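You operate a simulated robot arm through the tools that you are given. There is no shell and no other tool. Be economical: measure what you need, move in short steps, check, and stop when the job is done.

Carry out the task below with a simulated two-armed robot. There is one attempt and no reset: what you move stays moved.

TASK
Take the blue bearing carton and leave it on top of the short white film roll. Take the small white bin on the top of the grey bench and put it away on the lower middle shelf of the blue frame rack. Put the blue pot on the top of the grey table. Fetch the sealed pot labelled "No. 37" from the top of the grey table and set it on the shelf beside the return funnel. Put the red pot that says "No. 72" from the top of the conveyor belt on the top of the grey table. Pick up the yellow thread cone with one hand, pass it to the other hand and put it on the top shelf of the supply rack. The order is free. Set down upright: blue pot, sealed pot, red pot, yellow thread cone.
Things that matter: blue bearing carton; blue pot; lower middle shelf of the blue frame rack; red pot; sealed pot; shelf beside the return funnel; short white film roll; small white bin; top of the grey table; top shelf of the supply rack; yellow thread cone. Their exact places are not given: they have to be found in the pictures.

The check looks at the end state, three seconds after you hand in, the way a careful person would. Anything else that was tipped, shoved, dropped, spilled or broken makes it a failure.

THE ROBOT
Two 7-joint arms with two-finger parallel grippers on one trunk, on a base that drives. Base frame: it is fixed to the floor where the robot stands at the start and does not move with it; the origin is under the middle of the robot, x ahead of it, y to its left, z up; the surface under the hand at the start is at about z = 820. Units: mm, rad, N and s.
The left shoulder is at the start at [110, 169, 1511], the right one opposite. With the tool pointing down near the work surface each hand reaches from about 360 to 700 mm from the robot's upright axis, wherever it stands, measured 20 degrees to its own side. Places, roughly: blue bearing carton [500, 0, 750]; blue pot [-5750, 5500, 1000]; lower middle shelf of the blue frame rack (54x24 c [1460, -3840, 600]; red pot [-10250, 1000, 500]; sealed pot [-8000, 3750, 750]; shelf beside the return funnel [-12000, 3100, 600]; short white film roll (7x7x11 cm) [700, 0, 900]; small white bin (16x22x16 cm) [-6000, 5600, 900]; top of the grey table [-8000, 3800, 700]; top shelf of the supply rack [-10800, 5500, 1500]; yellow thread cone [-10000, 1250, 500]. Payload 1.57 kg a hand.
The TCP of each hand is the grasp point between the finger pads, 30 mm short of the fingertips. In the tool frame z runs along the fingers and y along their closing line. Largest opening 80 mm; finger width 17, thickness 12; the body of the gripper, 40 by 82 mm, starts 80 mm behind the TCP.
Orientation is told as [roll, pitch, yaw] about the base's x, y, z axes, in that order, counted from this pose: with the fingers straight down and closing along the base's y, the tool's x points along the base's -x, its y along +y and its z along -z.

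THE INTERFACE
- The arms move only by the tool nudge_tool. It takes "left_rows", "right_rows" or both (then of equal length, played together; a hand with none holds still); each is a list that holds one entry, the list of rows, each a list of 7 numbers: the gripper command, from -1 (fully open) to 1 (shut), values between in proportion, then the shift along the base's x, y, z in mm, then the turn, a rotation vector about the base's x, y, z in rad. In form: [[[claw, x, y, z, rx, ry, rz], ...]]. A call has 1 to 20 rows; each row is the pose to reach, as a shift and turn from the pose commanded when the call began. Rows are played at 5 a second. More than 50 mm and 0.15 rad between two rows, or a gripper value outside its range, and nothing of the call is played. Where a pose cannot be reached the arm comes as near as it can. A force on the tool above 40 N (or 10 N above the force at the start of the call, whichever is more), or a blocked arm, ends the call early, and 0.2 s more pass. Each finger travels about 72 mm/s and halts on what it meets, pressing with about 36 N; the grip force reading is that of the motor and also rises with nothing between the fingers. The clock runs only during rows and for 0.2 s after the last one: add rows that repeat a pose to give the fingers time. It gives the time, the measured TCP pose, the force on the tool (base axes), the opening and the grip force at its end, in the units of the frame above (readings bear some noise), with the torque about the TCP (base axes, N m) and any sound that the robot's microphone picked up.
- Cameras (640 x 400 px; columns grow to the right, rows downward): "scene" is now at [154.4, 4.2, 1690.9]; the picture's right is [0.06, -1.00, 0.00], its down [-0.79, -0.04, -0.62] and it looks along [0.61, 0.03, -0.79] (base axes); focal length 254 px, centre (320, 200). "left" rides on the left gripper at [72, 7, -122] in its tool frame; the picture's right is [-0.09, 1.00, 0.00], its down [-0.84, -0.08, -0.54] and it looks along [-0.54, -0.05, 0.84] (tool axes); focal length 238 px, centre (320, 200). "right" rides on the right gripper at [72, -7, -122] in its tool frame; the picture's right is [0.09, 1.00, 0.00], its down [-0.84, 0.08, -0.54] and it looks along [-0.54, 0.05, 0.84] (tool axes); focal length 238 px, centre (320, 200).
- get_image(camera): a new picture of that camera. The clock stands still meanwhile.
- lift_body(by): slides the trunk up (or, below 0, down) by that many mm; the arms and the scene camera ride with it, the base frame stays. It gives what a move gives, with no picture.
- drive_base(legs): drives the robot by 1 to 6 legs, each [ahead, left, turn to the left] in mm, mm and rad, along the robot's own axes; the way and the turn of a leg run together, so that a leg with both is an arc; at most 1500 mm and 3.142 rad a leg. The arms and the cameras ride along, it lands a little off, and it stops where it bumps. It gives what a move gives.
- pan_tilt(pan, tilt): turns the head with the scene camera to pan (to the left, within 1.501 rad either way) and tilt (down, from -0.506 to 1.204), counted from straight ahead of the robot. It gives what a move gives.
- locate(camera, pixels): for up to 12 pixels [column, row] of the newest picture of that camera ("zoom" is the newest enlarged one), the place [x, y, z] in the base frame of the surface seen there, good to about 2 mm. The clock stands still meanwhile.
- enlarge(camera, box): a new picture of the part [left, top, right, bottom] of that camera's present view, enlarged. The clock stands still meanwhile.
- job_done(): hands the job in; it is judged then, once.

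Work in short steps. Measure before you move; look again where a grasp or a placing could have gone wrong, and mend it. You have 131 turns and 142 pictures in all, those below and enlarged ones among them. Open the grippers and draw the arms clear of the work before you hand the job in, unless the task says otherwise.

The tools are called as name(argument=value, ...) on one line, values as JSON. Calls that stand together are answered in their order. nudge_tool: Moves the arms, as the interface text tells. Its arguments: {"type":"object","properties":{"left_rows":{"type":"array"},"right_rows":{"type":"array"}},"required":[]} The other tools are called the same way: lift_body (by) slides the trunk up or down; drive_base (legs) drives the base; pan_tilt (pan, tilt) turns the head that bears the scene camera; get_image (camera) takes a picture; locate (camera, pixels) gives the place of the surface under pixels of a picture; enlarge (camera, box) takes an enlarged picture of a part of a camera's view; job_done () hands the job in.

At the start:

```text
time: 0.0
left_tool_pos: [689.9, 178.6, 1109.0]
left_tool_rot: [0.0, 0.001, -0.001]
left_force: [-0.1, -0.2, -0.6]
left_wrist_torque: [0.0, -0.03, 0.01]
left_finger_gap: 79.9
left_grasp_force: 0.1
right_tool_pos: [664.0, -257.5, 1153.4]
right_tool_rot: [0.002, -0.001, -0.001]
right_force: [0.6, 0.1, 0.7]
right_wrist_torque: [-0.04, 0.0, 0.0]
right_finger_gap: 79.7
right_grasp_force: 0.1
trunk travel left (down, up): [-825.0, 65.0]
robot x, y, heading: [-0.6, 1.8, 0.002]
head pan, tilt: [0.056, 0.908]
```

scene: 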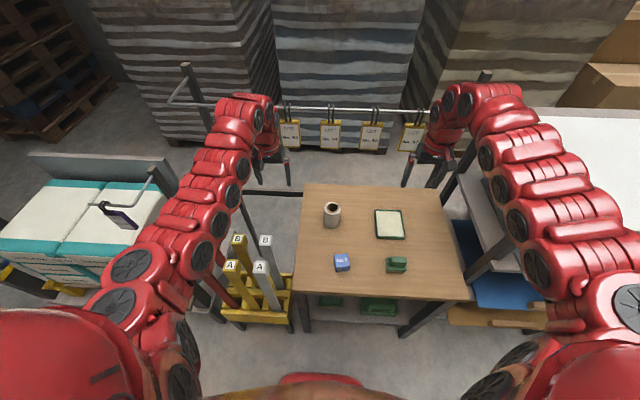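
right: 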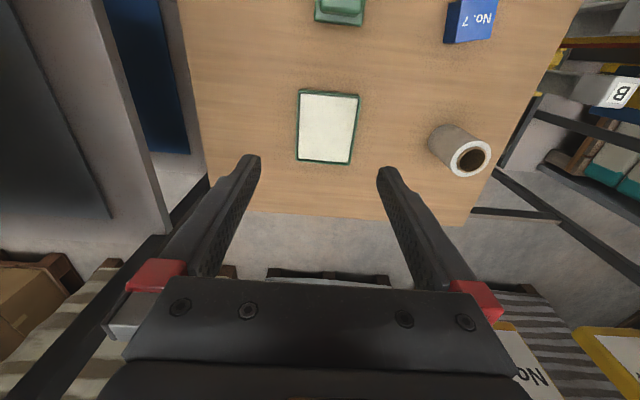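
left: 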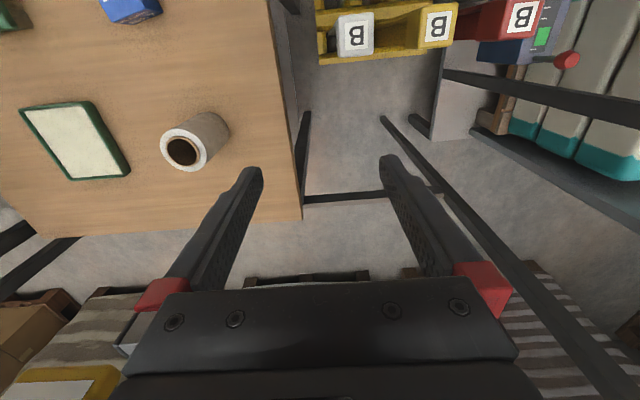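

The table ahead shows the blue carton at about (342,262) and the film roll at (332,214). I measure both.

enlarge(camera="scene", box=[290, 180, 450, 300])

locate(camera="scene", pixels=[[342, 256], [336, 258], [348, 257], [342, 267], [332, 206], [326, 208], [339, 208], [332, 225], [360, 240], [397, 260]])

```text
3.33 times, centred on (370, 240) of scene
```

zoom: 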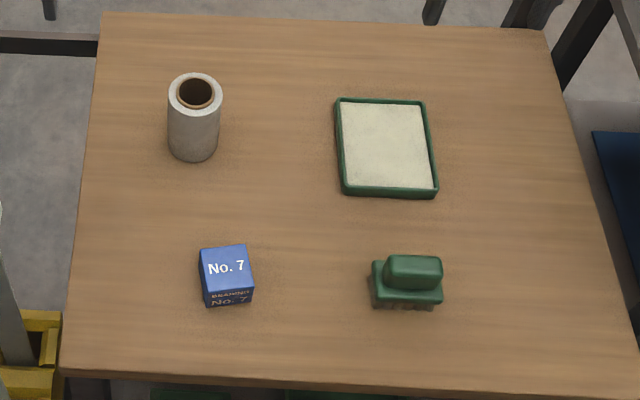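

```text
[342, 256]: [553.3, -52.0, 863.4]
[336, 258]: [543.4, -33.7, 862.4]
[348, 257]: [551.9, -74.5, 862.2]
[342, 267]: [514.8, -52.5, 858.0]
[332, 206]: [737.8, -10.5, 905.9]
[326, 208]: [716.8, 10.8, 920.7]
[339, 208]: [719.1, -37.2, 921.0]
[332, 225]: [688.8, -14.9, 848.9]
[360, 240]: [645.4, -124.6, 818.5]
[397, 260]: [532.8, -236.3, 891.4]
```

I get the carton's top corners and the roll's rim.

locate(camera="zoom", pixels=[[203, 253], [242, 248], [249, 288], [208, 289], [174, 92], [216, 92], [195, 77], [195, 113], [208, 303], [195, 162]])

```text
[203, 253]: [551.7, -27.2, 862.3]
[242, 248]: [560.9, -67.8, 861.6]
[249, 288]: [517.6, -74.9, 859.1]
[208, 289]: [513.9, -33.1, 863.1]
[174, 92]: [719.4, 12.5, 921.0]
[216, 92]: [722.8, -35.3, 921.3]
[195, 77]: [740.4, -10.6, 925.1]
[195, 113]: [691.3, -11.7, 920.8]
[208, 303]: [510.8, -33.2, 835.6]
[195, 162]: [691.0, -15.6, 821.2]
```

Carton: centre about (536,-51), top 862, turned about +0.15 rad, 45 mm wide; roll centre about (718,-12), top 921. I move the right hand above the carton.

nudge_tool(right_rows=[[[-1, -20, 34, -30, 0, 0, 0.05], [-1, -40, 68, -60, 0, 0, 0.1], [-1, -60, 102, -90, 0, 0, 0.15], [-1, -80, 136, -120, 0, 0, 0.15], [-1, -105, 170, -145, 0, 0, 0.15], [-1, -128, 206, -165, 0, 0, 0.15], [-1, -128, 206, -200, 0, 0, 0.15], [-1, -128, 206, -230, 0, 0, 0.15], [-1, -128, 206, -230, 0, 0, 0.15]]])

get_image(camera="right")

```text
time: 2.0
left_tool_pos: [689.1, 177.5, 1108.3]
left_tool_rot: [0.001, -0.001, 0.0]
left_force: [0.7, -0.3, 0.2]
left_wrist_torque: [-0.03, 0.02, 0.0]
left_finger_gap: 79.9
left_grasp_force: 0.0
right_tool_pos: [551.0, -46.5, 928.5]
right_tool_rot: [0.0, 0.003, 0.15]
right_force: [0.0, 0.4, 0.0]
right_wrist_torque: [0.03, -0.04, -0.02]
right_finger_gap: 80.2
right_grasp_force: 0.0
right hand out of reach, approached as far as the arm can: row 2, 3, 4, 5, 6, 7, 8, 9
trunk travel left (down, up): [-825.0, 65.0]
robot x, y, heading: [-1.8, -0.8, 0.002]
head pan, tilt: [0.056, 0.908]
```

```text
137 pictures are left
```

right: 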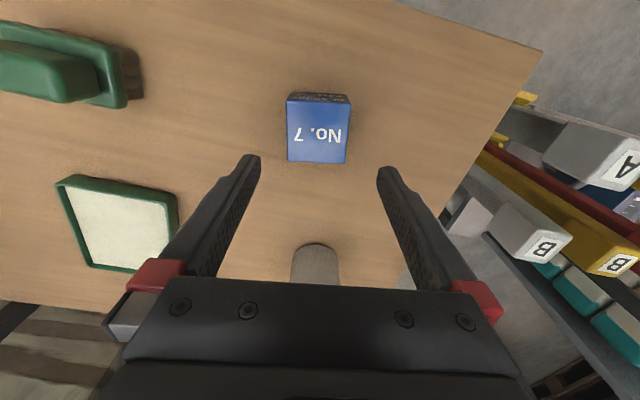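

The right hand falls short here. Turning the robot a little to the left would put carton and roll on the right hand's good side; I check the heights of things on the left first.

locate(camera="scene", pixels=[[230, 266], [240, 240], [265, 240], [262, 268], [187, 68], [170, 100], [155, 170], [120, 220], [290, 110], [240, 310], [300, 330], [320, 380]])

get_image(camera="scene")

```text
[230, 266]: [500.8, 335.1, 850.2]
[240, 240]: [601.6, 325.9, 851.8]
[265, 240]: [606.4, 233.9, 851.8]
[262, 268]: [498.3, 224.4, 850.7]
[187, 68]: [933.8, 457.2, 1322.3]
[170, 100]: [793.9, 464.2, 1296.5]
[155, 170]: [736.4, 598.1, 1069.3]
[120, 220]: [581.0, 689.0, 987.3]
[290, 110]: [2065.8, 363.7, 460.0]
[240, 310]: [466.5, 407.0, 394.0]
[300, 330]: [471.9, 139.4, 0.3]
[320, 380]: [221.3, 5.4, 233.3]
```

```text
136 pictures are left
```

scene: 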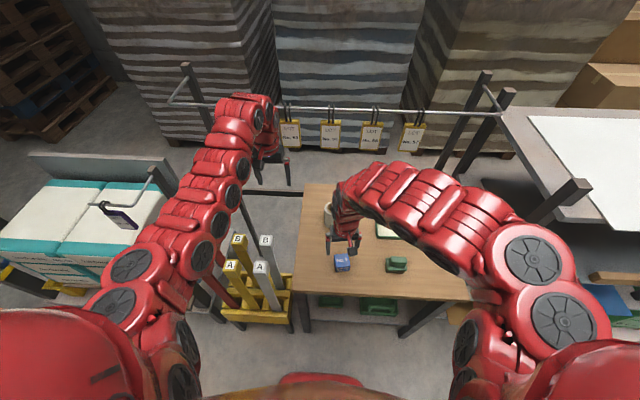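

The left hook post ends at about (794,464,1296). I draw the left hand back, raise the right a little and turn 0.3 rad left.

nudge_tool(left_rows=[[[-1, -40, 0, 10, 0, 0, 0], [-1, -80, 0, 20, 0, 0, 0], [-1, -110, 0, 30, 0, 0, 0]]], right_rows=[[[-1, 10, -10, 40, 0, 0, 0], [-1, 10, -10, 70, 0, 0, 0], [-1, 10, -10, 70, 0, 0, 0]]])

drive_base(legs=[[0, 0, 0.3]])

```text
time: 2.8
left_tool_pos: [649.0, 178.4, 1118.3]
left_tool_rot: [0.0, 0.0, 0.002]
left_force: [-0.3, -0.1, 0.6]
left_wrist_torque: [0.0, 0.03, 0.01]
left_finger_gap: 80.1
left_grasp_force: 0.1
left hand out of reach, approached as far as the arm can: row 2, 3
right_tool_pos: [594.0, -49.2, 979.9]
right_tool_rot: [-0.004, 0.002, 0.15]
right_force: [0.3, 0.1, 0.0]
right_wrist_torque: [-0.01, 0.01, -0.03]
right_finger_gap: 79.8
right_grasp_force: 0.1
right hand out of reach, approached as far as the arm can: row 1, 2, 3
trunk travel left (down, up): [-825.0, 65.0]
robot x, y, heading: [1.1, 0.3, -0.004]
head pan, tilt: [0.056, 0.908]
```

```text
time: 4.1
left_tool_pos: [572.4, 354.7, 1119.3]
left_tool_rot: [0.0, -0.001, 0.288]
left_force: [-0.5, 0.0, -0.3]
left_wrist_torque: [0.03, -0.01, -0.02]
left_finger_gap: 80.0
left_grasp_force: 0.0
right_tool_pos: [584.2, 119.6, 981.0]
right_tool_rot: [0.0, 0.002, 0.437]
right_force: [-0.3, 0.7, -0.4]
right_wrist_torque: [-0.01, -0.01, -0.01]
right_finger_gap: 80.0
right_grasp_force: 0.1
trunk travel left (down, up): [-825.0, 65.0]
robot x, y, heading: [0.4, -3.0, 0.288]
head pan, tilt: [0.056, 0.908]
```

Now the right hand goes over the carton.

nudge_tool(right_rows=[[[-1, -10, -40, 0, 0, 0, -0.1], [-1, -20, -80, 0, 0, 0, -0.2], [-1, -32, -120, -10, 0, 0, -0.287], [-1, -48, -160, -20, 0, 0, -0.287], [-1, -48, -171, -50, 0, 0, -0.287], [-1, -48, -171, -70, 0, 0, -0.287], [-1, -48, -171, -70, 0, 0, -0.287]]])

get_image(camera="right")

```text
time: 5.7
left_tool_pos: [572.0, 354.3, 1117.8]
left_tool_rot: [0.001, 0.0, 0.287]
left_force: [0.3, 0.0, -0.1]
left_wrist_torque: [0.0, -0.02, 0.02]
left_finger_gap: 80.0
left_grasp_force: 0.0
right_tool_pos: [599.4, -19.1, 930.3]
right_tool_rot: [-0.002, 0.001, 0.151]
right_force: [-0.7, 0.7, -0.4]
right_wrist_torque: [-0.03, -0.04, -0.03]
right_finger_gap: 80.1
right_grasp_force: 0.1
right hand out of reach, approached as far as the arm can: row 1, 2, 3, 4, 5, 6, 7
trunk travel left (down, up): [-825.0, 65.0]
robot x, y, heading: [-1.4, -2.3, 0.29]
head pan, tilt: [0.056, 0.908]
```

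```text
135 pictures are left
```

right: 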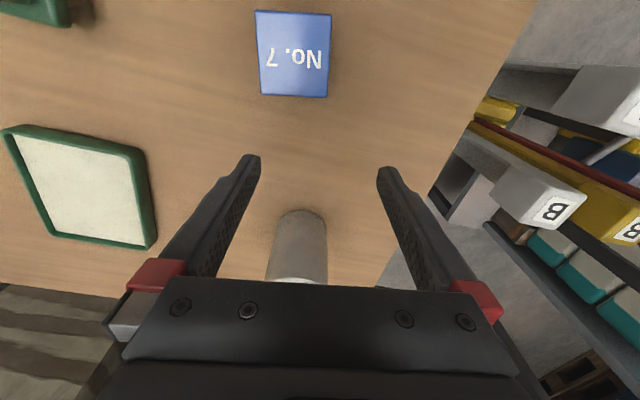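

The hand's inner reach at this height is about 460 mm from the shoulder, so I back off 100 mm, which carries the hand right over the carton.

drive_base(legs=[[-90, 0, 0]])

```text
time: 6.8
left_tool_pos: [488.3, 329.5, 1116.7]
left_tool_rot: [0.0, 0.001, 0.285]
left_force: [-0.4, -0.6, 0.3]
left_wrist_torque: [0.04, -0.06, 0.01]
left_finger_gap: 80.2
left_grasp_force: 0.0
right_tool_pos: [514.5, -43.4, 928.9]
right_tool_rot: [-0.001, 0.004, 0.15]
right_force: [0.4, -0.5, -1.0]
right_wrist_torque: [-0.02, 0.0, -0.03]
right_finger_gap: 80.2
right_grasp_force: 0.1
trunk travel left (down, up): [-825.0, 65.0]
robot x, y, heading: [-84.1, -22.6, 0.285]
head pan, tilt: [0.056, 0.908]
```

I step the hand to the carton's centre and check the pose.

nudge_tool(right_rows=[[[-1, 21, -8, 0, 0, 0, 0], [-1, 21, -8, 0, 0, 0, 0], [-1, 21, -8, 0, 0, 0, 0]]])

get_image(camera="right")

enlarge(camera="scene", box=[300, 100, 500, 300])

```text
time: 7.6
left_tool_pos: [486.4, 328.2, 1119.6]
left_tool_rot: [0.001, 0.0, 0.286]
left_force: [-1.1, 0.0, -0.1]
left_wrist_torque: [-0.01, -0.01, 0.02]
left_finger_gap: 80.1
left_grasp_force: 0.1
right_tool_pos: [534.8, -51.1, 929.9]
right_tool_rot: [0.001, 0.001, 0.149]
right_force: [-0.4, 0.1, 0.2]
right_wrist_torque: [0.01, -0.03, 0.02]
right_finger_gap: 80.0
right_grasp_force: 0.1
trunk travel left (down, up): [-825.0, 65.0]
robot x, y, heading: [-85.9, -25.3, 0.288]
head pan, tilt: [0.056, 0.908]
```

```text
134 pictures are left
```

right: 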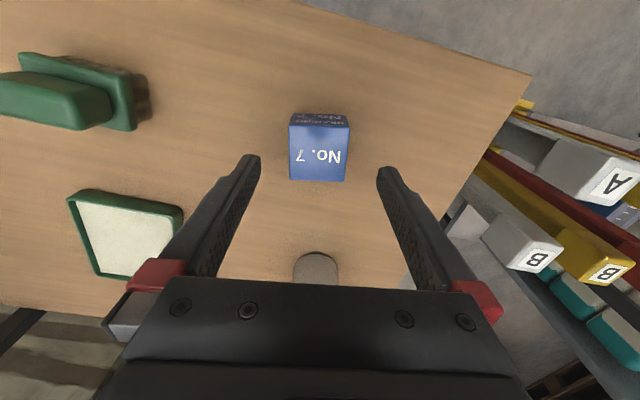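

```text
2.00 times, centred on (400, 200) of scene
```

zoom: 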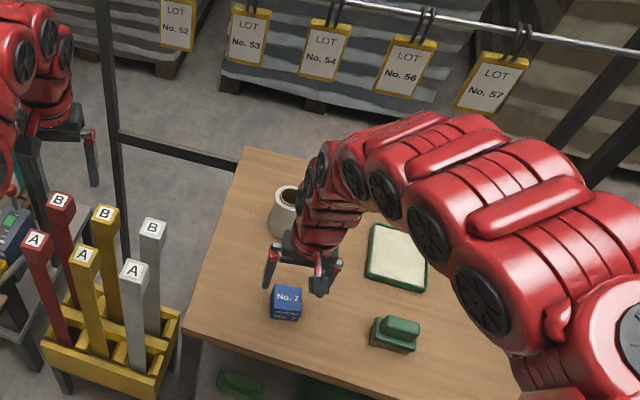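

Carton is centred between the fingers; I descend 76 mm, close and lift.

nudge_tool(right_rows=[[[-1, 0, 0, -40, 0, 0, 0], [-1, 0, 0, -70, 0, 0, 0], [-1, 0, 0, -76, 0, 0, 0], [-1, 0, 0, -76, 0, 0, 0], [1, 0, 0, -76, 0, 0, 0], [1, 0, 0, -76, 0, 0, 0], [1, 0, 0, -76, 0, 0, 0], [1, 0, 0, -76, 0, 0, 0], [1, 0, 0, -40, 0, 0, 0], [1, 0, 0, 0, 0, 0, 0], [1, 0, 0, 40, 0, 0, 0], [1, 0, 0, 80, 0, 0, 0], [1, 0, 0, 100, 0, 0, 0]]])

get_image(camera="right")

```text
time: 10.4
left_tool_pos: [487.6, 329.3, 1119.3]
left_tool_rot: [0.0, 0.001, 0.285]
left_force: [-0.5, 0.5, 0.1]
left_wrist_torque: [0.01, -0.05, 0.01]
left_finger_gap: 80.2
left_grasp_force: 0.0
right_tool_pos: [570.6, -42.0, 1016.3]
right_tool_rot: [-0.001, 0.005, 0.147]
right_force: [0.8, 0.2, 0.1]
right_wrist_torque: [0.0, -0.01, -0.01]
right_finger_gap: 0.0
right_grasp_force: 20.9
right hand out of reach, approached as far as the arm can: row 11, 12, 13
trunk travel left (down, up): [-825.0, 65.0]
robot x, y, heading: [-83.1, -25.9, 0.282]
head pan, tilt: [0.056, 0.908]
```

```text
132 pictures are left
```

right: 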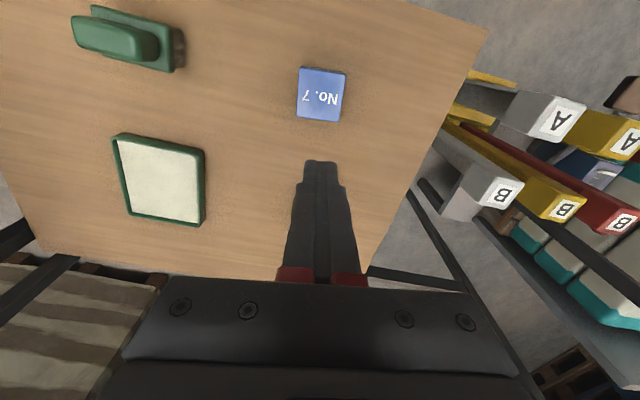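

The fingers closed empty (gap 0); I check where the carton is.

locate(camera="right", pixels=[[300, 70], [344, 74], [298, 115], [340, 120], [321, 95]])

enlarge(camera="scene", box=[300, 180, 460, 300])

```text
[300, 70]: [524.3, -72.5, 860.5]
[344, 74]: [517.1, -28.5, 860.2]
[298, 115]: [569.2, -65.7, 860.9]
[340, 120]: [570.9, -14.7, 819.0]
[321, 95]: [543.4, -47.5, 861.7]
```

```text
3.33 times, centred on (380, 240) of scene
```

zoom: 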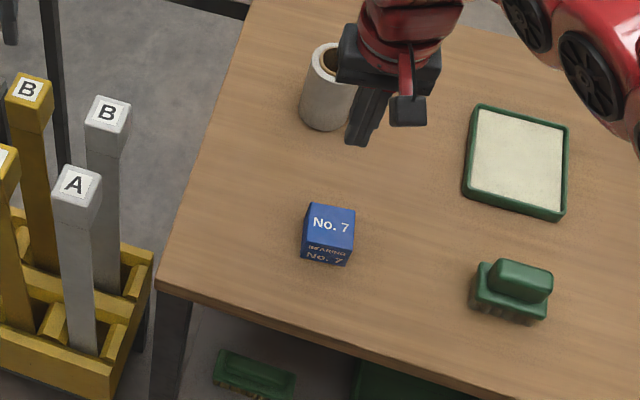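

Carton now at about (543,-47). I go down again, to 850, close, and look before lifting.

nudge_tool(right_rows=[[[-1, 0, 0, -30, 0, 0, 0], [-1, -10, -3, -60, 0, 0, 0], [-1, -27, -5, -86, 0, 0, 0], [-1, -27, -5, -120, 0, 0, 0], [-1, -27, -5, -150, 0, 0, 0], [-1, -27, -5, -164, 0, 0, 0], [-1, -27, -5, -166, 0, 0, 0], [-1, -27, -5, -166, 0, 0, 0]]])

get_image(camera="right")

nudge_tool(right_rows=[[[0, 0, 0, 0, 0, 0, 0], [0.3, 0, 0, 0, 0, 0, 0], [0.6, 0, 0, 0, 0, 0, 0], [1, 0, 0, 0, 0, 0, 0], [1, 0, 0, 0, 0, 0, 0]]])

get_image(camera="right")

```text
time: 12.2
left_tool_pos: [487.1, 330.2, 1119.3]
left_tool_rot: [0.0, 0.0, 0.286]
left_force: [-0.1, -0.2, 0.0]
left_wrist_torque: [0.02, 0.01, -0.07]
left_finger_gap: 80.0
left_grasp_force: 0.1
right_tool_pos: [544.2, -48.2, 849.4]
right_tool_rot: [0.001, 0.001, 0.151]
right_force: [0.4, -0.7, 0.1]
right_wrist_torque: [0.0, -0.01, -0.02]
right_finger_gap: 79.8
right_grasp_force: 0.0
trunk travel left (down, up): [-825.0, 65.0]
robot x, y, heading: [-84.1, -23.1, 0.283]
head pan, tilt: [0.056, 0.908]
```

```text
130 pictures are left
```

right: 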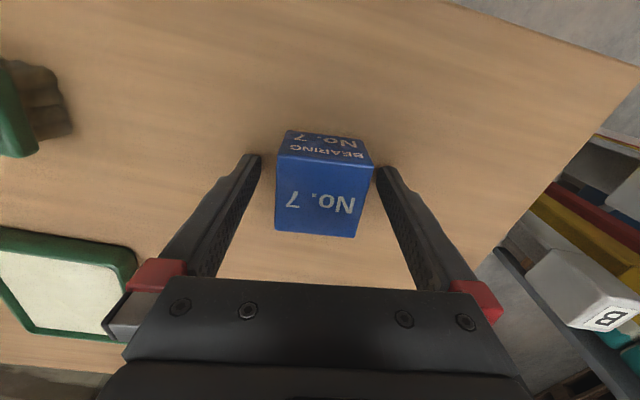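

```text
time: 13.4
left_tool_pos: [488.3, 328.9, 1118.6]
left_tool_rot: [-0.001, -0.001, 0.285]
left_force: [1.2, 0.1, 0.4]
left_wrist_torque: [-0.01, 0.0, 0.01]
left_finger_gap: 80.1
left_grasp_force: 0.0
right_tool_pos: [544.2, -49.6, 850.4]
right_tool_rot: [0.001, 0.002, 0.15]
right_force: [0.0, -1.2, -0.8]
right_wrist_torque: [-0.02, 0.0, -0.01]
right_finger_gap: 49.6
right_grasp_force: 36.2
trunk travel left (down, up): [-825.0, 65.0]
robot x, y, heading: [-83.2, -27.3, 0.281]
head pan, tilt: [0.056, 0.908]
```

```text
129 pictures are left
```

right: 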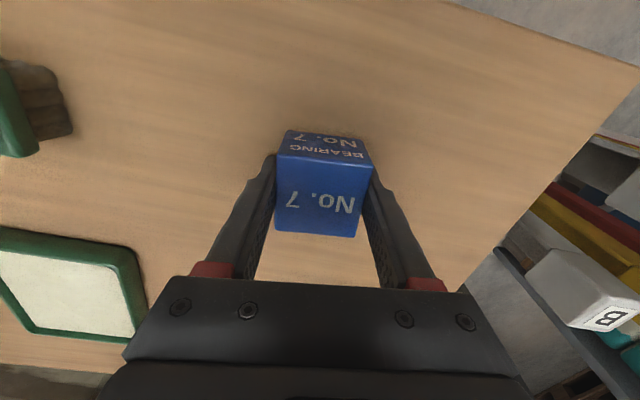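

Gripped now, gap 49.6 mm at 36 N. I lift slowly, staying in reach.

nudge_tool(right_rows=[[[1, 0, 0, 5, 0, 0, 0], [1, 0, 0, 15, 0, 0, 0], [1, 0, 0, 30, 0, 0, 0], [1, 0, 0, 45, 0, 0, 0], [1, 0, 0, 60, 0, 0, 0]]])

get_image(camera="right")

```text
time: 14.6
left_tool_pos: [487.4, 329.0, 1119.8]
left_tool_rot: [0.0, 0.0, 0.285]
left_force: [-0.3, 0.0, -0.1]
left_wrist_torque: [-0.02, -0.02, -0.03]
left_finger_gap: 80.1
left_grasp_force: 0.0
right_tool_pos: [545.0, -48.8, 908.5]
right_tool_rot: [0.0, -0.002, 0.151]
right_force: [-0.4, -0.3, -1.6]
right_wrist_torque: [-0.01, -0.03, 0.02]
right_finger_gap: 49.8
right_grasp_force: 35.9
trunk travel left (down, up): [-825.0, 65.0]
robot x, y, heading: [-84.8, -27.7, 0.287]
head pan, tilt: [0.056, 0.908]
```

```text
128 pictures are left
```

right: 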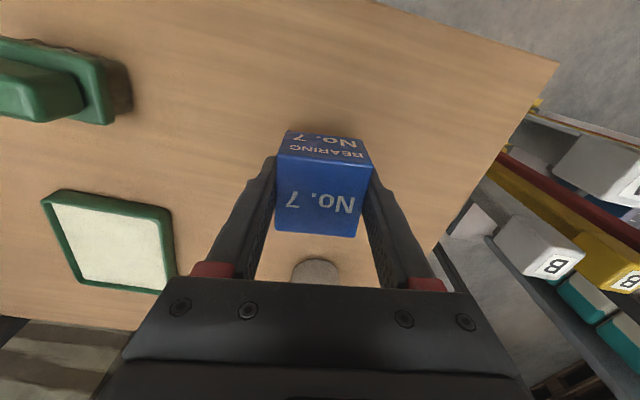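

Held firmly. I raise the trunk 65 mm, drive forward again 85 mm.

lift_body(by=65)

drive_base(legs=[[85, 0, 0]])

get_image(camera="right")

get_image(camera="left")

```text
time: 15.7
left_tool_pos: [488.4, 327.6, 1183.6]
left_tool_rot: [0.0, -0.001, 0.285]
left_force: [0.0, -0.4, 0.0]
left_wrist_torque: [-0.02, -0.01, 0.01]
left_finger_gap: 80.2
left_grasp_force: 0.0
right_tool_pos: [544.2, -47.5, 973.3]
right_tool_rot: [0.0, 0.003, 0.15]
right_force: [-0.2, 0.5, -1.3]
right_wrist_torque: [-0.01, 0.04, 0.0]
right_finger_gap: 49.7
right_grasp_force: 36.0
trunk travel left (down, up): [-890.0, 0.0]
robot x, y, heading: [-85.4, -22.9, 0.286]
head pan, tilt: [0.056, 0.908]
```

```text
time: 16.8
left_tool_pos: [568.8, 352.5, 1184.4]
left_tool_rot: [0.0, -0.004, 0.285]
left_force: [-0.2, 0.0, -0.1]
left_wrist_torque: [0.02, 0.0, 0.0]
left_finger_gap: 80.1
left_grasp_force: 0.0
right_tool_pos: [625.2, -26.6, 974.3]
right_tool_rot: [0.0, 0.0, 0.149]
right_force: [-1.3, 0.4, -1.3]
right_wrist_torque: [-0.02, -0.01, 0.0]
right_finger_gap: 49.5
right_grasp_force: 36.4
trunk travel left (down, up): [-890.0, 0.0]
robot x, y, heading: [-0.9, 0.9, 0.286]
head pan, tilt: [0.056, 0.908]
```

```text
127 pictures are left
```

right: 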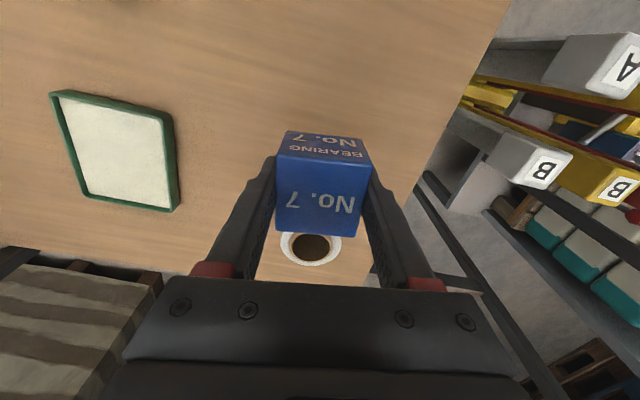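

```text
126 pictures are left
```

left: 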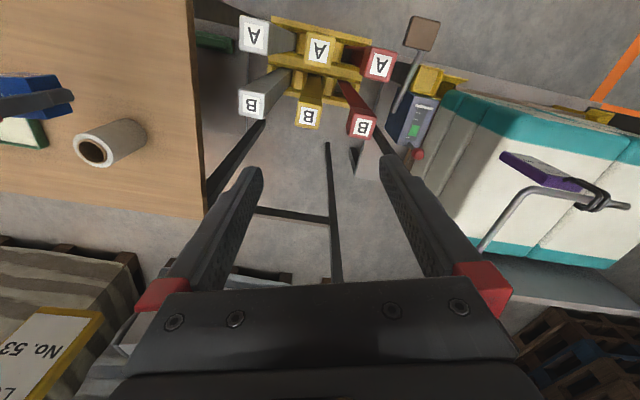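

I measure the roll's rim from both hand cameras to fix its centre.

locate(camera="right", pixels=[[283, 243], [338, 245], [311, 264], [311, 232]])

locate(camera="left", pixels=[[77, 142], [115, 158], [86, 133], [98, 164], [148, 130], [128, 118]])

```text
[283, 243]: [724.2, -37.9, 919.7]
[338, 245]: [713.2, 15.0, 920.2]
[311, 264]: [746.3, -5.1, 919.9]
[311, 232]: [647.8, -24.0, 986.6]
```

```text
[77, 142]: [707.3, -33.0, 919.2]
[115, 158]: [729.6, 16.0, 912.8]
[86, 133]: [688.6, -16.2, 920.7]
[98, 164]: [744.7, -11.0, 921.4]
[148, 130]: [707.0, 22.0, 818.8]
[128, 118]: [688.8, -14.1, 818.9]
```

Roll centre about (717.5,-11), top 920.5. I move over it and lower to near contact.

nudge_tool(right_rows=[[[1, 30, 5, 0, 0, 0, 0], [1, 60, 10, 0, 0, 0, 0], [1, 85, 14, 0, 0, 0, 0], [1, 92, 15, 0, 0, 0, 0], [1, 92, 15, 0, 0, 0, 0], [1, 92, 15, -10, 0, 0, 0], [1, 92, 15, -16, 0, 0, 0], [1, 92, 15, -19, 0, 0, 0], [1, 92, 15, -19, 0, 0, 0]]])

get_image(camera="left")

get_image(camera="right")

```text
time: 18.8
left_tool_pos: [570.6, 353.4, 1182.9]
left_tool_rot: [-0.001, -0.001, 0.287]
left_force: [0.1, 0.7, -0.4]
left_wrist_torque: [-0.02, -0.01, 0.0]
left_finger_gap: 80.1
left_grasp_force: 0.1
right_tool_pos: [711.5, -10.4, 964.2]
right_tool_rot: [-0.001, 0.001, 0.148]
right_force: [0.2, -0.1, -1.5]
right_wrist_torque: [0.04, 0.04, -0.01]
right_finger_gap: 49.5
right_grasp_force: 36.4
right hand out of reach, approached as far as the arm can: row 4, 5, 6, 7, 8, 9
trunk travel left (down, up): [-890.0, 0.0]
robot x, y, heading: [-3.4, -2.1, 0.286]
head pan, tilt: [0.056, 0.908]
```

```text
125 pictures are left
```

left: 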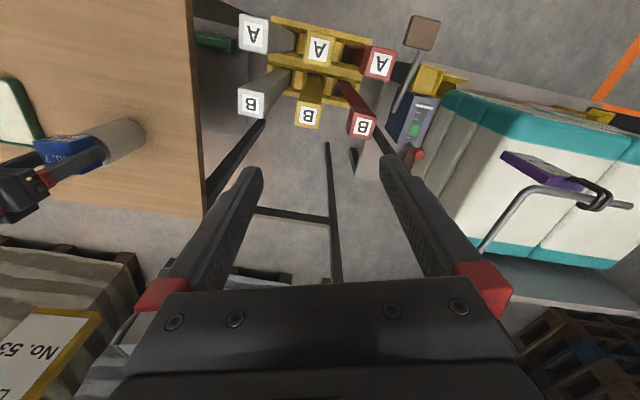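

```text
124 pictures are left
```

right: 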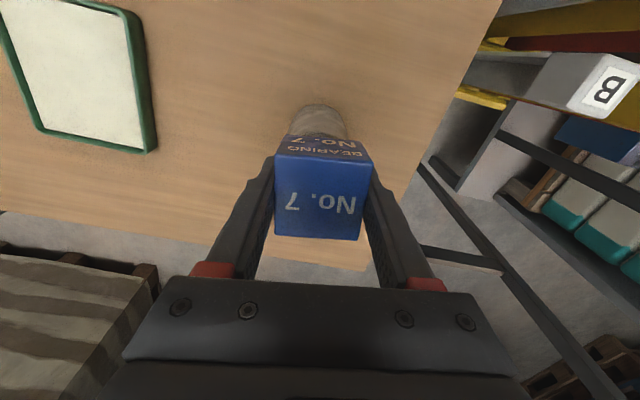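

Reach ends 6 mm short. I raise the hand 40 and lower the trunk 40 so the shoulder is nearer, then finish.

nudge_tool(right_rows=[[[1, 0, 0, 20, 0, 0, 0], [1, 2, 0, 40, 0, 0, 0], [1, 6, -1, 40, 0, 0, 0]]])

lift_body(by=-40)

```text
time: 19.6
left_tool_pos: [571.0, 352.7, 1182.9]
left_tool_rot: [0.001, 0.0, 0.286]
left_force: [1.1, 0.3, 0.3]
left_wrist_torque: [-0.03, 0.03, 0.0]
left_finger_gap: 79.8
left_grasp_force: 0.1
right_tool_pos: [717.7, -13.9, 1003.6]
right_tool_rot: [0.0, 0.001, 0.149]
right_force: [-0.2, 0.1, -1.0]
right_wrist_torque: [0.03, 0.03, 0.0]
right_finger_gap: 49.6
right_grasp_force: 36.0
trunk travel left (down, up): [-890.0, 0.0]
robot x, y, heading: [0.6, -3.3, 0.288]
head pan, tilt: [0.056, 0.908]
```

```text
time: 20.4
left_tool_pos: [569.8, 352.3, 1143.5]
left_tool_rot: [0.0, -0.002, 0.286]
left_force: [-0.4, -0.4, 0.3]
left_wrist_torque: [0.0, -0.01, 0.03]
left_finger_gap: 80.0
left_grasp_force: 0.0
right_tool_pos: [716.7, -12.7, 964.2]
right_tool_rot: [-0.001, 0.001, 0.149]
right_force: [0.0, 1.1, -1.9]
right_wrist_torque: [0.01, -0.01, 0.02]
right_finger_gap: 49.6
right_grasp_force: 36.0
trunk travel left (down, up): [-850.0, 40.0]
robot x, y, heading: [-3.6, -4.5, 0.29]
head pan, tilt: [0.056, 0.908]
```

Now at (717,-13,964); lower about 10 mm.

nudge_tool(right_rows=[[[1, 1, 1, -5, 0, 0, 0], [1, 1, 1, -9, 0, 0, 0], [1, 1, 1, -11, 0, 0, 0], [1, 1, 1, -11, 0, 0, 0]]])

enlarge(camera="left", box=[0, 80, 200, 220])

```text
time: 21.4
left_tool_pos: [568.1, 352.7, 1144.0]
left_tool_rot: [0.0, -0.003, 0.286]
left_force: [0.0, 0.5, 1.1]
left_wrist_torque: [-0.05, 0.0, 0.0]
left_finger_gap: 80.0
left_grasp_force: 0.0
right_tool_pos: [719.2, -11.4, 955.1]
right_tool_rot: [0.0, -0.004, 0.149]
right_force: [4.1, 2.5, 14.1]
right_wrist_torque: [0.04, -0.17, 0.0]
right_finger_gap: 49.5
right_grasp_force: 35.9
trunk travel left (down, up): [-850.0, 40.0]
robot x, y, heading: [-4.7, -1.5, 0.284]
head pan, tilt: [0.056, 0.908]
```

```text
2.86 times, centred on (100, 150) of left
```

zoom: 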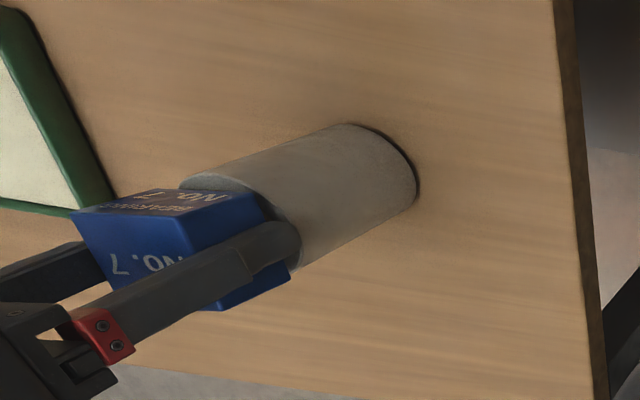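

Contact (14 N). I ease the push, open slowly, and rise.

nudge_tool(right_rows=[[[1, 0, 0, 1.5, 0, 0, 0], [0.2, 0, 0, 1.5, 0, 0, 0], [-0.3, 0, 0, 1.5, 0, 0, 0], [-1, 0, 0, 1.5, 0, 0, 0], [-1, 0, 0, 1.5, 0, 0, 0], [-1, 0, 0, 20, 0, 0, 0], [-1, 0, 0, 50, 0, 0, 0], [-1, 0, 0, 90, 0, 0, 0]]])

get_image(camera="scene")

```text
time: 23.2
left_tool_pos: [570.3, 353.7, 1143.7]
left_tool_rot: [-0.001, -0.001, 0.286]
left_force: [0.5, -0.4, -0.7]
left_wrist_torque: [0.01, 0.0, 0.01]
left_finger_gap: 79.9
left_grasp_force: 0.1
right_tool_pos: [716.3, -13.4, 1044.7]
right_tool_rot: [0.002, 0.002, 0.151]
right_force: [-0.4, -0.1, 0.0]
right_wrist_torque: [-0.02, 0.06, 0.01]
right_finger_gap: 79.9
right_grasp_force: 0.0
trunk travel left (down, up): [-850.0, 40.0]
robot x, y, heading: [-1.2, -0.3, 0.288]
head pan, tilt: [0.056, 0.908]
```

```text
122 pictures are left
```

scene: 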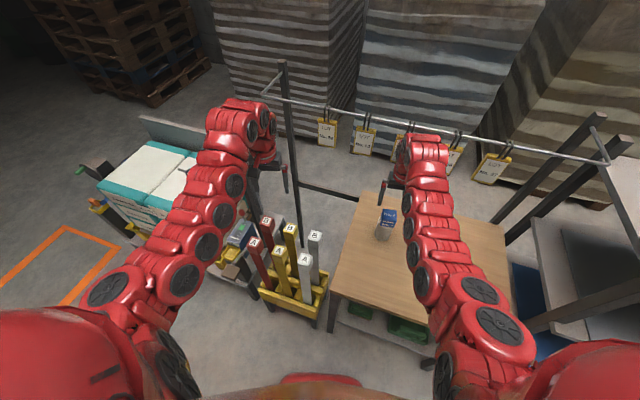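

Carton stands on the roll. I raise the right hand, back away, and look around.

drive_base(legs=[[-400, 0, 0]])

pan_tilt(pan=1.5, tilt=0.2)

get_image(camera="scene")

pan_tilt(pan=-1.5, tilt=0.2)

get_image(camera="scene")

```text
time: 25.7
left_tool_pos: [188.4, 237.4, 1144.0]
left_tool_rot: [0.001, 0.0, 0.279]
left_force: [-0.1, -0.2, 1.1]
left_wrist_torque: [0.0, 0.01, 0.03]
left_finger_gap: 79.8
left_grasp_force: 0.1
right_tool_pos: [330.1, -130.6, 1044.1]
right_tool_rot: [-0.001, 0.004, 0.142]
right_force: [-0.5, -1.2, 0.0]
right_wrist_torque: [0.01, 0.04, 0.02]
right_finger_gap: 79.8
right_grasp_force: 0.1
trunk travel left (down, up): [-850.0, 40.0]
robot x, y, heading: [-385.7, -109.6, 0.276]
head pan, tilt: [0.056, 0.908]
```

```text
time: 27.3
left_tool_pos: [187.3, 235.8, 1143.4]
left_tool_rot: [0.001, 0.001, 0.278]
left_force: [0.0, 0.0, 0.5]
left_wrist_torque: [-0.03, 0.02, 0.0]
left_finger_gap: 80.1
left_grasp_force: 0.0
right_tool_pos: [331.1, -131.2, 1043.8]
right_tool_rot: [0.001, 0.001, 0.141]
right_force: [0.3, 0.6, -1.0]
right_wrist_torque: [0.01, -0.01, -0.04]
right_finger_gap: 80.0
right_grasp_force: 0.0
trunk travel left (down, up): [-850.0, 40.0]
robot x, y, heading: [-389.9, -115.5, 0.276]
head pan, tilt: [1.499, 0.201]
```

```text
121 pictures are left
```

scene: 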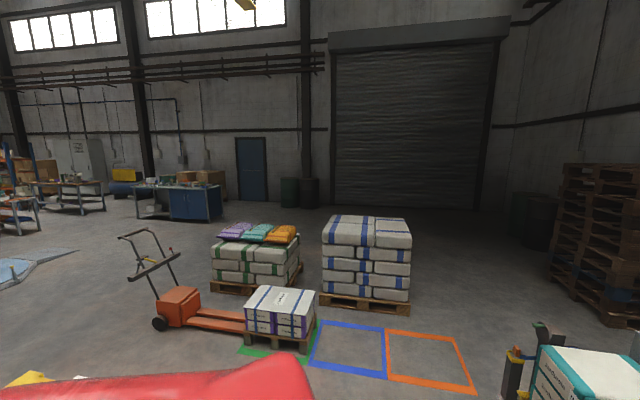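

```text
time: 29.9
left_tool_pos: [187.7, 236.0, 1143.6]
left_tool_rot: [-0.001, 0.0, 0.277]
left_force: [0.3, 1.1, -0.1]
left_wrist_torque: [-0.01, -0.01, -0.01]
left_finger_gap: 80.0
left_grasp_force: 0.1
right_tool_pos: [329.1, -130.8, 1044.9]
right_tool_rot: [0.001, 0.004, 0.144]
right_force: [0.3, -0.6, 0.7]
right_wrist_torque: [0.01, 0.0, -0.01]
right_finger_gap: 79.9
right_grasp_force: 0.0
trunk travel left (down, up): [-850.0, 40.0]
robot x, y, heading: [-385.9, -112.1, 0.28]
head pan, tilt: [-1.499, 0.201]
```

```text
120 pictures are left
```

scene: 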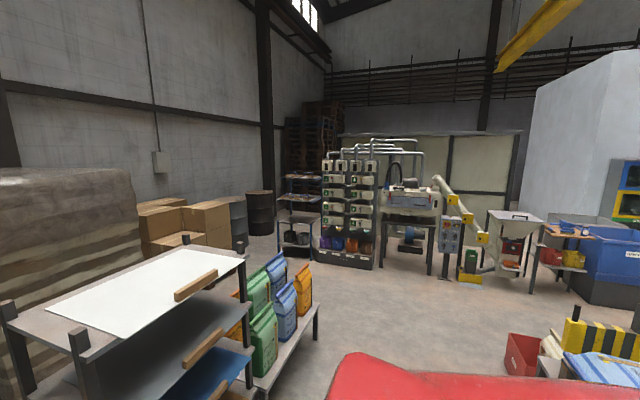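

It's a big hall. I turn left in place toward the far work area and look with the head straight.

pan_tilt(pan=0, tilt=0.25)

drive_base(legs=[[0, 0, 2.1]])

get_image(camera="scene")

pan_tilt(pan=0.9, tilt=0.25)

get_image(camera="scene")

```text
time: 31.5
left_tool_pos: [187.2, 236.4, 1143.1]
left_tool_rot: [0.0, 0.0, 0.278]
left_force: [-0.2, -1.2, -0.5]
left_wrist_torque: [-0.01, 0.0, -0.01]
left_finger_gap: 80.0
left_grasp_force: 0.0
right_tool_pos: [330.0, -130.5, 1045.4]
right_tool_rot: [0.0, 0.001, 0.142]
right_force: [0.9, 0.4, 0.4]
right_wrist_torque: [0.0, 0.05, 0.0]
right_finger_gap: 79.9
right_grasp_force: 0.0
trunk travel left (down, up): [-850.0, 40.0]
robot x, y, heading: [-388.3, -109.3, 0.272]
head pan, tilt: [0.0, 0.25]
```

```text
time: 36.8
left_tool_pos: [-975.1, 218.3, 1144.2]
left_tool_rot: [0.001, 0.0, 2.36]
left_force: [-0.3, 0.5, -0.6]
left_wrist_torque: [0.0, 0.02, 0.0]
left_finger_gap: 79.8
left_grasp_force: 0.1
right_tool_pos: [-725.7, 523.5, 1044.8]
right_tool_rot: [0.0, 0.001, 2.224]
right_force: [0.8, 0.3, -0.5]
right_wrist_torque: [-0.01, -0.01, -0.01]
right_finger_gap: 79.9
right_grasp_force: 0.0
trunk travel left (down, up): [-850.0, 40.0]
robot x, y, heading: [-384.9, -111.2, 2.359]
head pan, tilt: [0.0, 0.25]
```

```text
119 pictures are left
```

scene: 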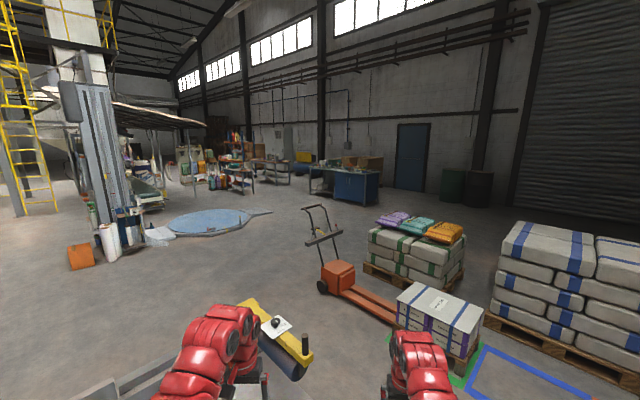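

```text
time: 38.0
left_tool_pos: [-975.1, 218.7, 1143.7]
left_tool_rot: [-0.001, -0.002, 2.36]
left_force: [-0.3, -0.2, -0.5]
left_wrist_torque: [-0.04, -0.04, 0.0]
left_finger_gap: 79.9
left_grasp_force: 0.0
right_tool_pos: [-725.3, 524.4, 1044.5]
right_tool_rot: [0.0, 0.001, 2.225]
right_force: [0.3, 0.0, 0.7]
right_wrist_torque: [-0.01, -0.01, 0.01]
right_finger_gap: 80.2
right_grasp_force: 0.0
trunk travel left (down, up): [-850.0, 40.0]
robot x, y, heading: [-386.3, -113.7, 2.357]
head pan, tilt: [0.901, 0.25]
```

```text
118 pictures are left
```

scene: 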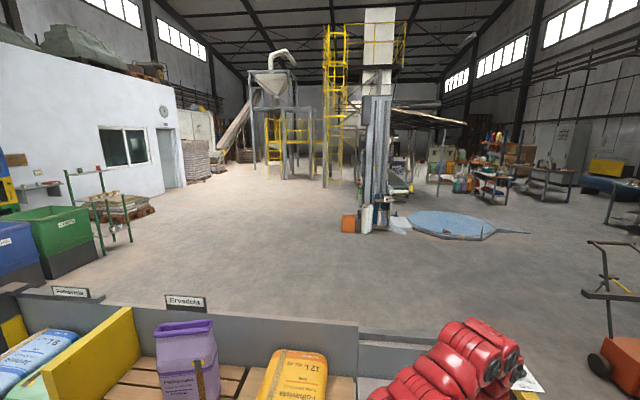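

I measure obstacles in this second view.

locate(camera="scene", pixels=[[180, 300], [330, 320], [420, 345], [345, 225], [400, 180], [440, 175], [450, 225], [620, 250], [600, 300], [608, 350], [490, 185], [545, 180]])

pan_tilt(pan=0.1, tilt=0.35)

get_image(camera="scene")

```text
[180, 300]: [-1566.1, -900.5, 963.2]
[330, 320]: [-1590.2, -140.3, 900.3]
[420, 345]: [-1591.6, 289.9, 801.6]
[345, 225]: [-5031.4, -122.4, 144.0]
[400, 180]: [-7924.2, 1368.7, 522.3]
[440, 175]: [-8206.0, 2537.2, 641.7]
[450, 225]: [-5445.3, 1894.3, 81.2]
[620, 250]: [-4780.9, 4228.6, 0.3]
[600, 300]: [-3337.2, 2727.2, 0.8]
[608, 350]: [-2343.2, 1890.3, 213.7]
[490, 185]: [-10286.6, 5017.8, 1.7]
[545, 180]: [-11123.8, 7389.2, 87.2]
```

```text
time: 39.2
left_tool_pos: [-974.8, 217.6, 1143.4]
left_tool_rot: [0.001, 0.0, 2.361]
left_force: [-0.5, -0.3, -0.5]
left_wrist_torque: [0.0, -0.01, -0.02]
left_finger_gap: 80.1
left_grasp_force: 0.0
right_tool_pos: [-725.9, 523.7, 1044.4]
right_tool_rot: [0.0, 0.001, 2.223]
right_force: [0.0, 0.9, 0.3]
right_wrist_torque: [0.03, -0.02, 0.03]
right_finger_gap: 80.3
right_grasp_force: 0.1
trunk travel left (down, up): [-850.0, 40.0]
robot x, y, heading: [-386.5, -114.1, 2.36]
head pan, tilt: [0.099, 0.351]
```

```text
117 pictures are left
```

scene: 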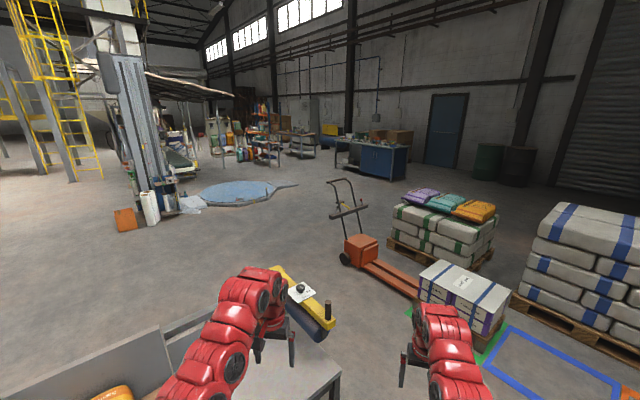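

locate(camera="scene", pixels=[[335, 375], [300, 380], [320, 330], [345, 258], [345, 290], [410, 310], [430, 320], [390, 240], [370, 180], [340, 165], [405, 178], [270, 200]])

enlarge(camera="scene", box=[190, 90, 430, 240])

```text
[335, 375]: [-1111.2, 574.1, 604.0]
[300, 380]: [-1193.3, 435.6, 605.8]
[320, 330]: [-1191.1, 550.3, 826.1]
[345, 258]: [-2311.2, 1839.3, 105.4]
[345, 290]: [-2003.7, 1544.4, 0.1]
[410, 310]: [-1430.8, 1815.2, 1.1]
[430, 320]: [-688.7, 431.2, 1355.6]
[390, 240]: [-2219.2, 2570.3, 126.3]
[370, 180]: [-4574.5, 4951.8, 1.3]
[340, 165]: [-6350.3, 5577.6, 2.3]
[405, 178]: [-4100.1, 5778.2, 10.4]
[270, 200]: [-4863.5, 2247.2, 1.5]
```

```text
2.67 times, centred on (310, 165) of scene
```

zoom: 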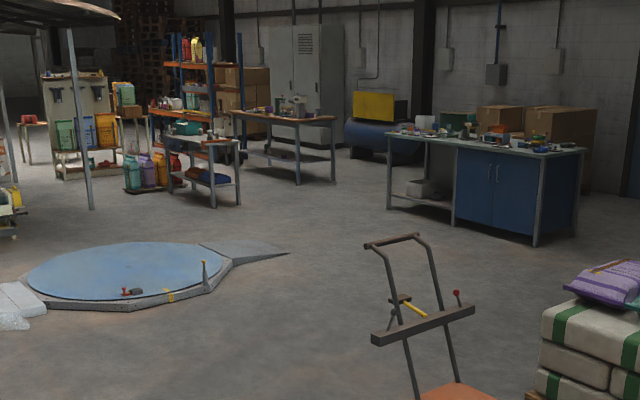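

The route: past the grey packing bench corner (-1111,574), left through the gap below the pallet jack, then on to the grey bench near (-6000,5000). First the gap.

lift_body(by=40)

drive_base(legs=[[0, 0, -0.528], [1215, 0, 0], [0, 0, 1.31]])

get_image(camera="scene")

```text
time: 40.0
left_tool_pos: [-975.2, 218.1, 1183.2]
left_tool_rot: [0.0, 0.0, 2.362]
left_force: [-0.5, -0.2, -0.3]
left_wrist_torque: [0.02, 0.03, 0.01]
left_finger_gap: 80.2
left_grasp_force: 0.0
right_tool_pos: [-725.1, 524.1, 1084.1]
right_tool_rot: [0.001, 0.001, 2.223]
right_force: [-0.8, 0.6, -0.6]
right_wrist_torque: [-0.01, 0.0, 0.0]
right_finger_gap: 80.2
right_grasp_force: 0.1
trunk travel left (down, up): [-890.0, 0.0]
robot x, y, heading: [-388.5, -114.4, 2.361]
head pan, tilt: [0.099, 0.351]
```

```text
time: 50.9
left_tool_pos: [-1357.4, 868.5, 1183.7]
left_tool_rot: [0.001, -0.002, -3.12]
left_force: [-0.1, -0.4, -1.1]
left_wrist_torque: [0.01, 0.02, 0.01]
left_finger_gap: 79.7
left_grasp_force: 0.1
right_tool_pos: [-1403.2, 1259.7, 1084.3]
right_tool_rot: [0.002, 0.002, 3.028]
right_force: [0.4, 0.4, 0.2]
right_wrist_torque: [0.0, 0.0, 0.02]
right_finger_gap: 79.9
right_grasp_force: 0.0
trunk travel left (down, up): [-890.0, 0.0]
robot x, y, heading: [-713.8, 1056.7, -3.122]
head pan, tilt: [0.099, 0.351]
```

```text
115 pictures are left
```

scene: 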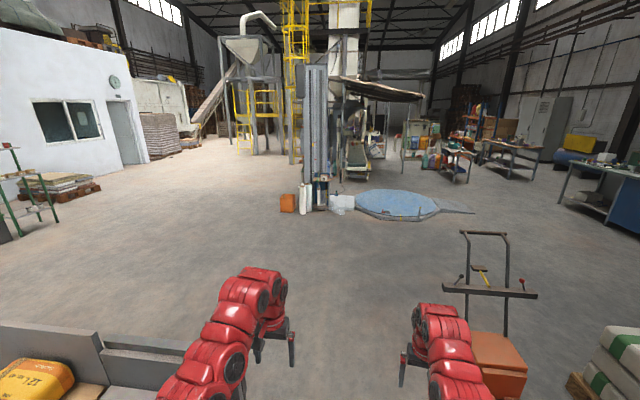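

The way ahead is clear. I measure the ramp tip and the bench before driving on.

locate(camera="scene", pixels=[[475, 212], [440, 205], [405, 220], [561, 201], [606, 222], [585, 167], [610, 170], [475, 240], [500, 300]])

drive_base(legs=[[1500, 0, 0], [1000, 0, 0]])

pan_tilt(pan=-0.9, tilt=0.2)

get_image(camera="scene")

```text
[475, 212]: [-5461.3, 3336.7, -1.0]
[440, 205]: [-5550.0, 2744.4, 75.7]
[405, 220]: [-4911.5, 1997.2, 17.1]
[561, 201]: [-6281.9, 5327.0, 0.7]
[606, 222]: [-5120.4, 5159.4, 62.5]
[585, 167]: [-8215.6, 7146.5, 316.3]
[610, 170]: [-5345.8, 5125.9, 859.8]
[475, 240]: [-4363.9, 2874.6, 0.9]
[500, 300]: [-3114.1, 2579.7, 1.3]
```

```text
time: 63.1
left_tool_pos: [-3872.1, 919.9, 1183.4]
left_tool_rot: [0.0, -0.002, 3.104]
left_force: [-0.2, -0.5, 0.3]
left_wrist_torque: [-0.02, 0.0, 0.0]
left_finger_gap: 80.0
left_grasp_force: 0.0
right_tool_pos: [-3894.4, 1313.5, 1084.1]
right_tool_rot: [0.0, 0.001, 2.968]
right_force: [0.6, 0.3, -0.8]
right_wrist_torque: [0.0, -0.03, -0.02]
right_finger_gap: 80.1
right_grasp_force: 0.0
trunk travel left (down, up): [-890.0, 0.0]
robot x, y, heading: [-3219.7, 1071.9, 3.103]
head pan, tilt: [0.099, 0.351]
```

```text
time: 64.4
left_tool_pos: [-3872.5, 919.7, 1183.0]
left_tool_rot: [0.002, -0.001, 3.107]
left_force: [-0.8, 0.7, 0.0]
left_wrist_torque: [-0.05, 0.0, 0.01]
left_finger_gap: 80.0
left_grasp_force: 0.2
right_tool_pos: [-3894.4, 1313.5, 1084.1]
right_tool_rot: [0.0, 0.003, 2.968]
right_force: [0.0, 0.2, -0.8]
right_wrist_torque: [-0.04, -0.02, -0.01]
right_finger_gap: 80.3
right_grasp_force: 0.0
trunk travel left (down, up): [-890.0, 0.0]
robot x, y, heading: [-3215.7, 1074.2, 3.106]
head pan, tilt: [-0.901, 0.201]
```

```text
114 pictures are left
```

scene: 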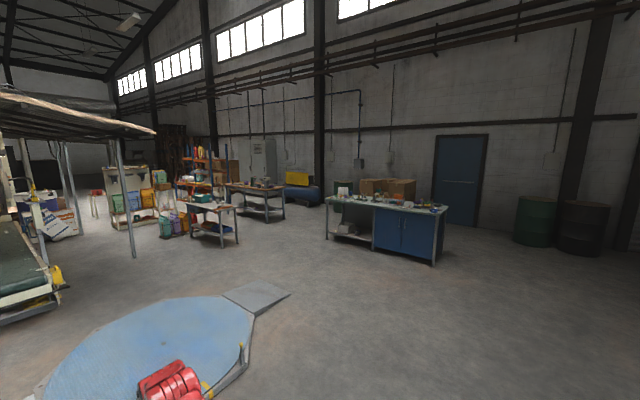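

I zoom on the bench top.

enlarge(camera="scene", box=[310, 160, 470, 270])

locate(camera="scene", pixels=[[328, 198], [434, 213], [372, 204], [343, 192], [448, 208], [328, 238], [434, 262]])

```text
3.64 times, centred on (390, 215) of scene
```

zoom: 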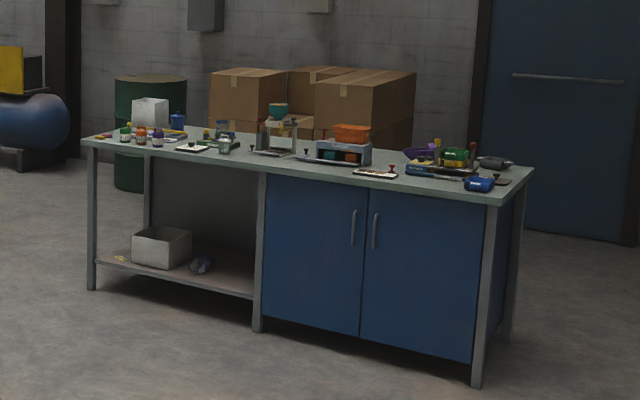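

```text
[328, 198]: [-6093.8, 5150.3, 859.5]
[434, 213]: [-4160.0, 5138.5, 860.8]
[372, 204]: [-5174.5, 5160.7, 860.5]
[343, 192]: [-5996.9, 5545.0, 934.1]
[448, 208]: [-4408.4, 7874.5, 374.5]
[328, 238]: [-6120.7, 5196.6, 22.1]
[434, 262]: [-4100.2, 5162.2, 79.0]
```

The bench front is y≈5150, x from -6094 to -4160, top 860; bin and blue pot are near its left end. I drive round the turntable to (-4300,4100), facing -x.

drive_base(legs=[[0, 0, -1.19], [1500, 0, 0], [1500, 0, 0], [214, 0, 0], [0, 0, 1.226]])

pan_tilt(pan=-0.3, tilt=0.25)

get_image(camera="scene")

```text
time: 86.1
left_tool_pos: [-4958.8, 3920.4, 1184.5]
left_tool_rot: [0.002, -0.001, -3.142]
left_force: [0.1, 0.3, 0.1]
left_wrist_torque: [-0.01, 0.02, 0.01]
left_finger_gap: 79.9
left_grasp_force: 0.0
right_tool_pos: [-4995.7, 4313.3, 1085.1]
right_tool_rot: [0.0, 0.002, 3.006]
right_force: [-0.4, -0.5, 1.3]
right_wrist_torque: [-0.03, 0.0, -0.02]
right_finger_gap: 80.1
right_grasp_force: 0.1
trunk travel left (down, up): [-890.0, 0.0]
robot x, y, heading: [-4313.0, 4102.0, -3.136]
head pan, tilt: [-0.901, 0.201]
```

```text
time: 87.1
left_tool_pos: [-4957.4, 3921.3, 1183.2]
left_tool_rot: [0.0, 0.0, -3.141]
left_force: [0.2, 0.0, -0.4]
left_wrist_torque: [0.01, 0.02, 0.01]
left_finger_gap: 80.0
left_grasp_force: 0.0
right_tool_pos: [-4996.0, 4314.2, 1083.9]
right_tool_rot: [-0.001, 0.003, 3.005]
right_force: [0.2, 0.9, -0.3]
right_wrist_torque: [0.01, 0.01, 0.01]
right_finger_gap: 80.1
right_grasp_force: 0.1
trunk travel left (down, up): [-890.0, 0.0]
robot x, y, heading: [-4309.1, 4100.7, -3.136]
head pan, tilt: [-0.3, 0.25]
```

```text
112 pictures are left
```

scene: 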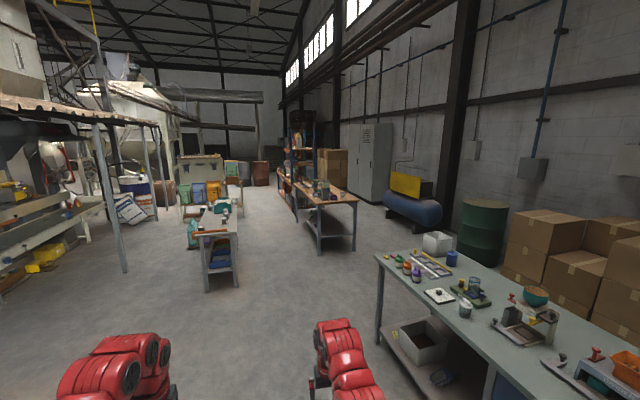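

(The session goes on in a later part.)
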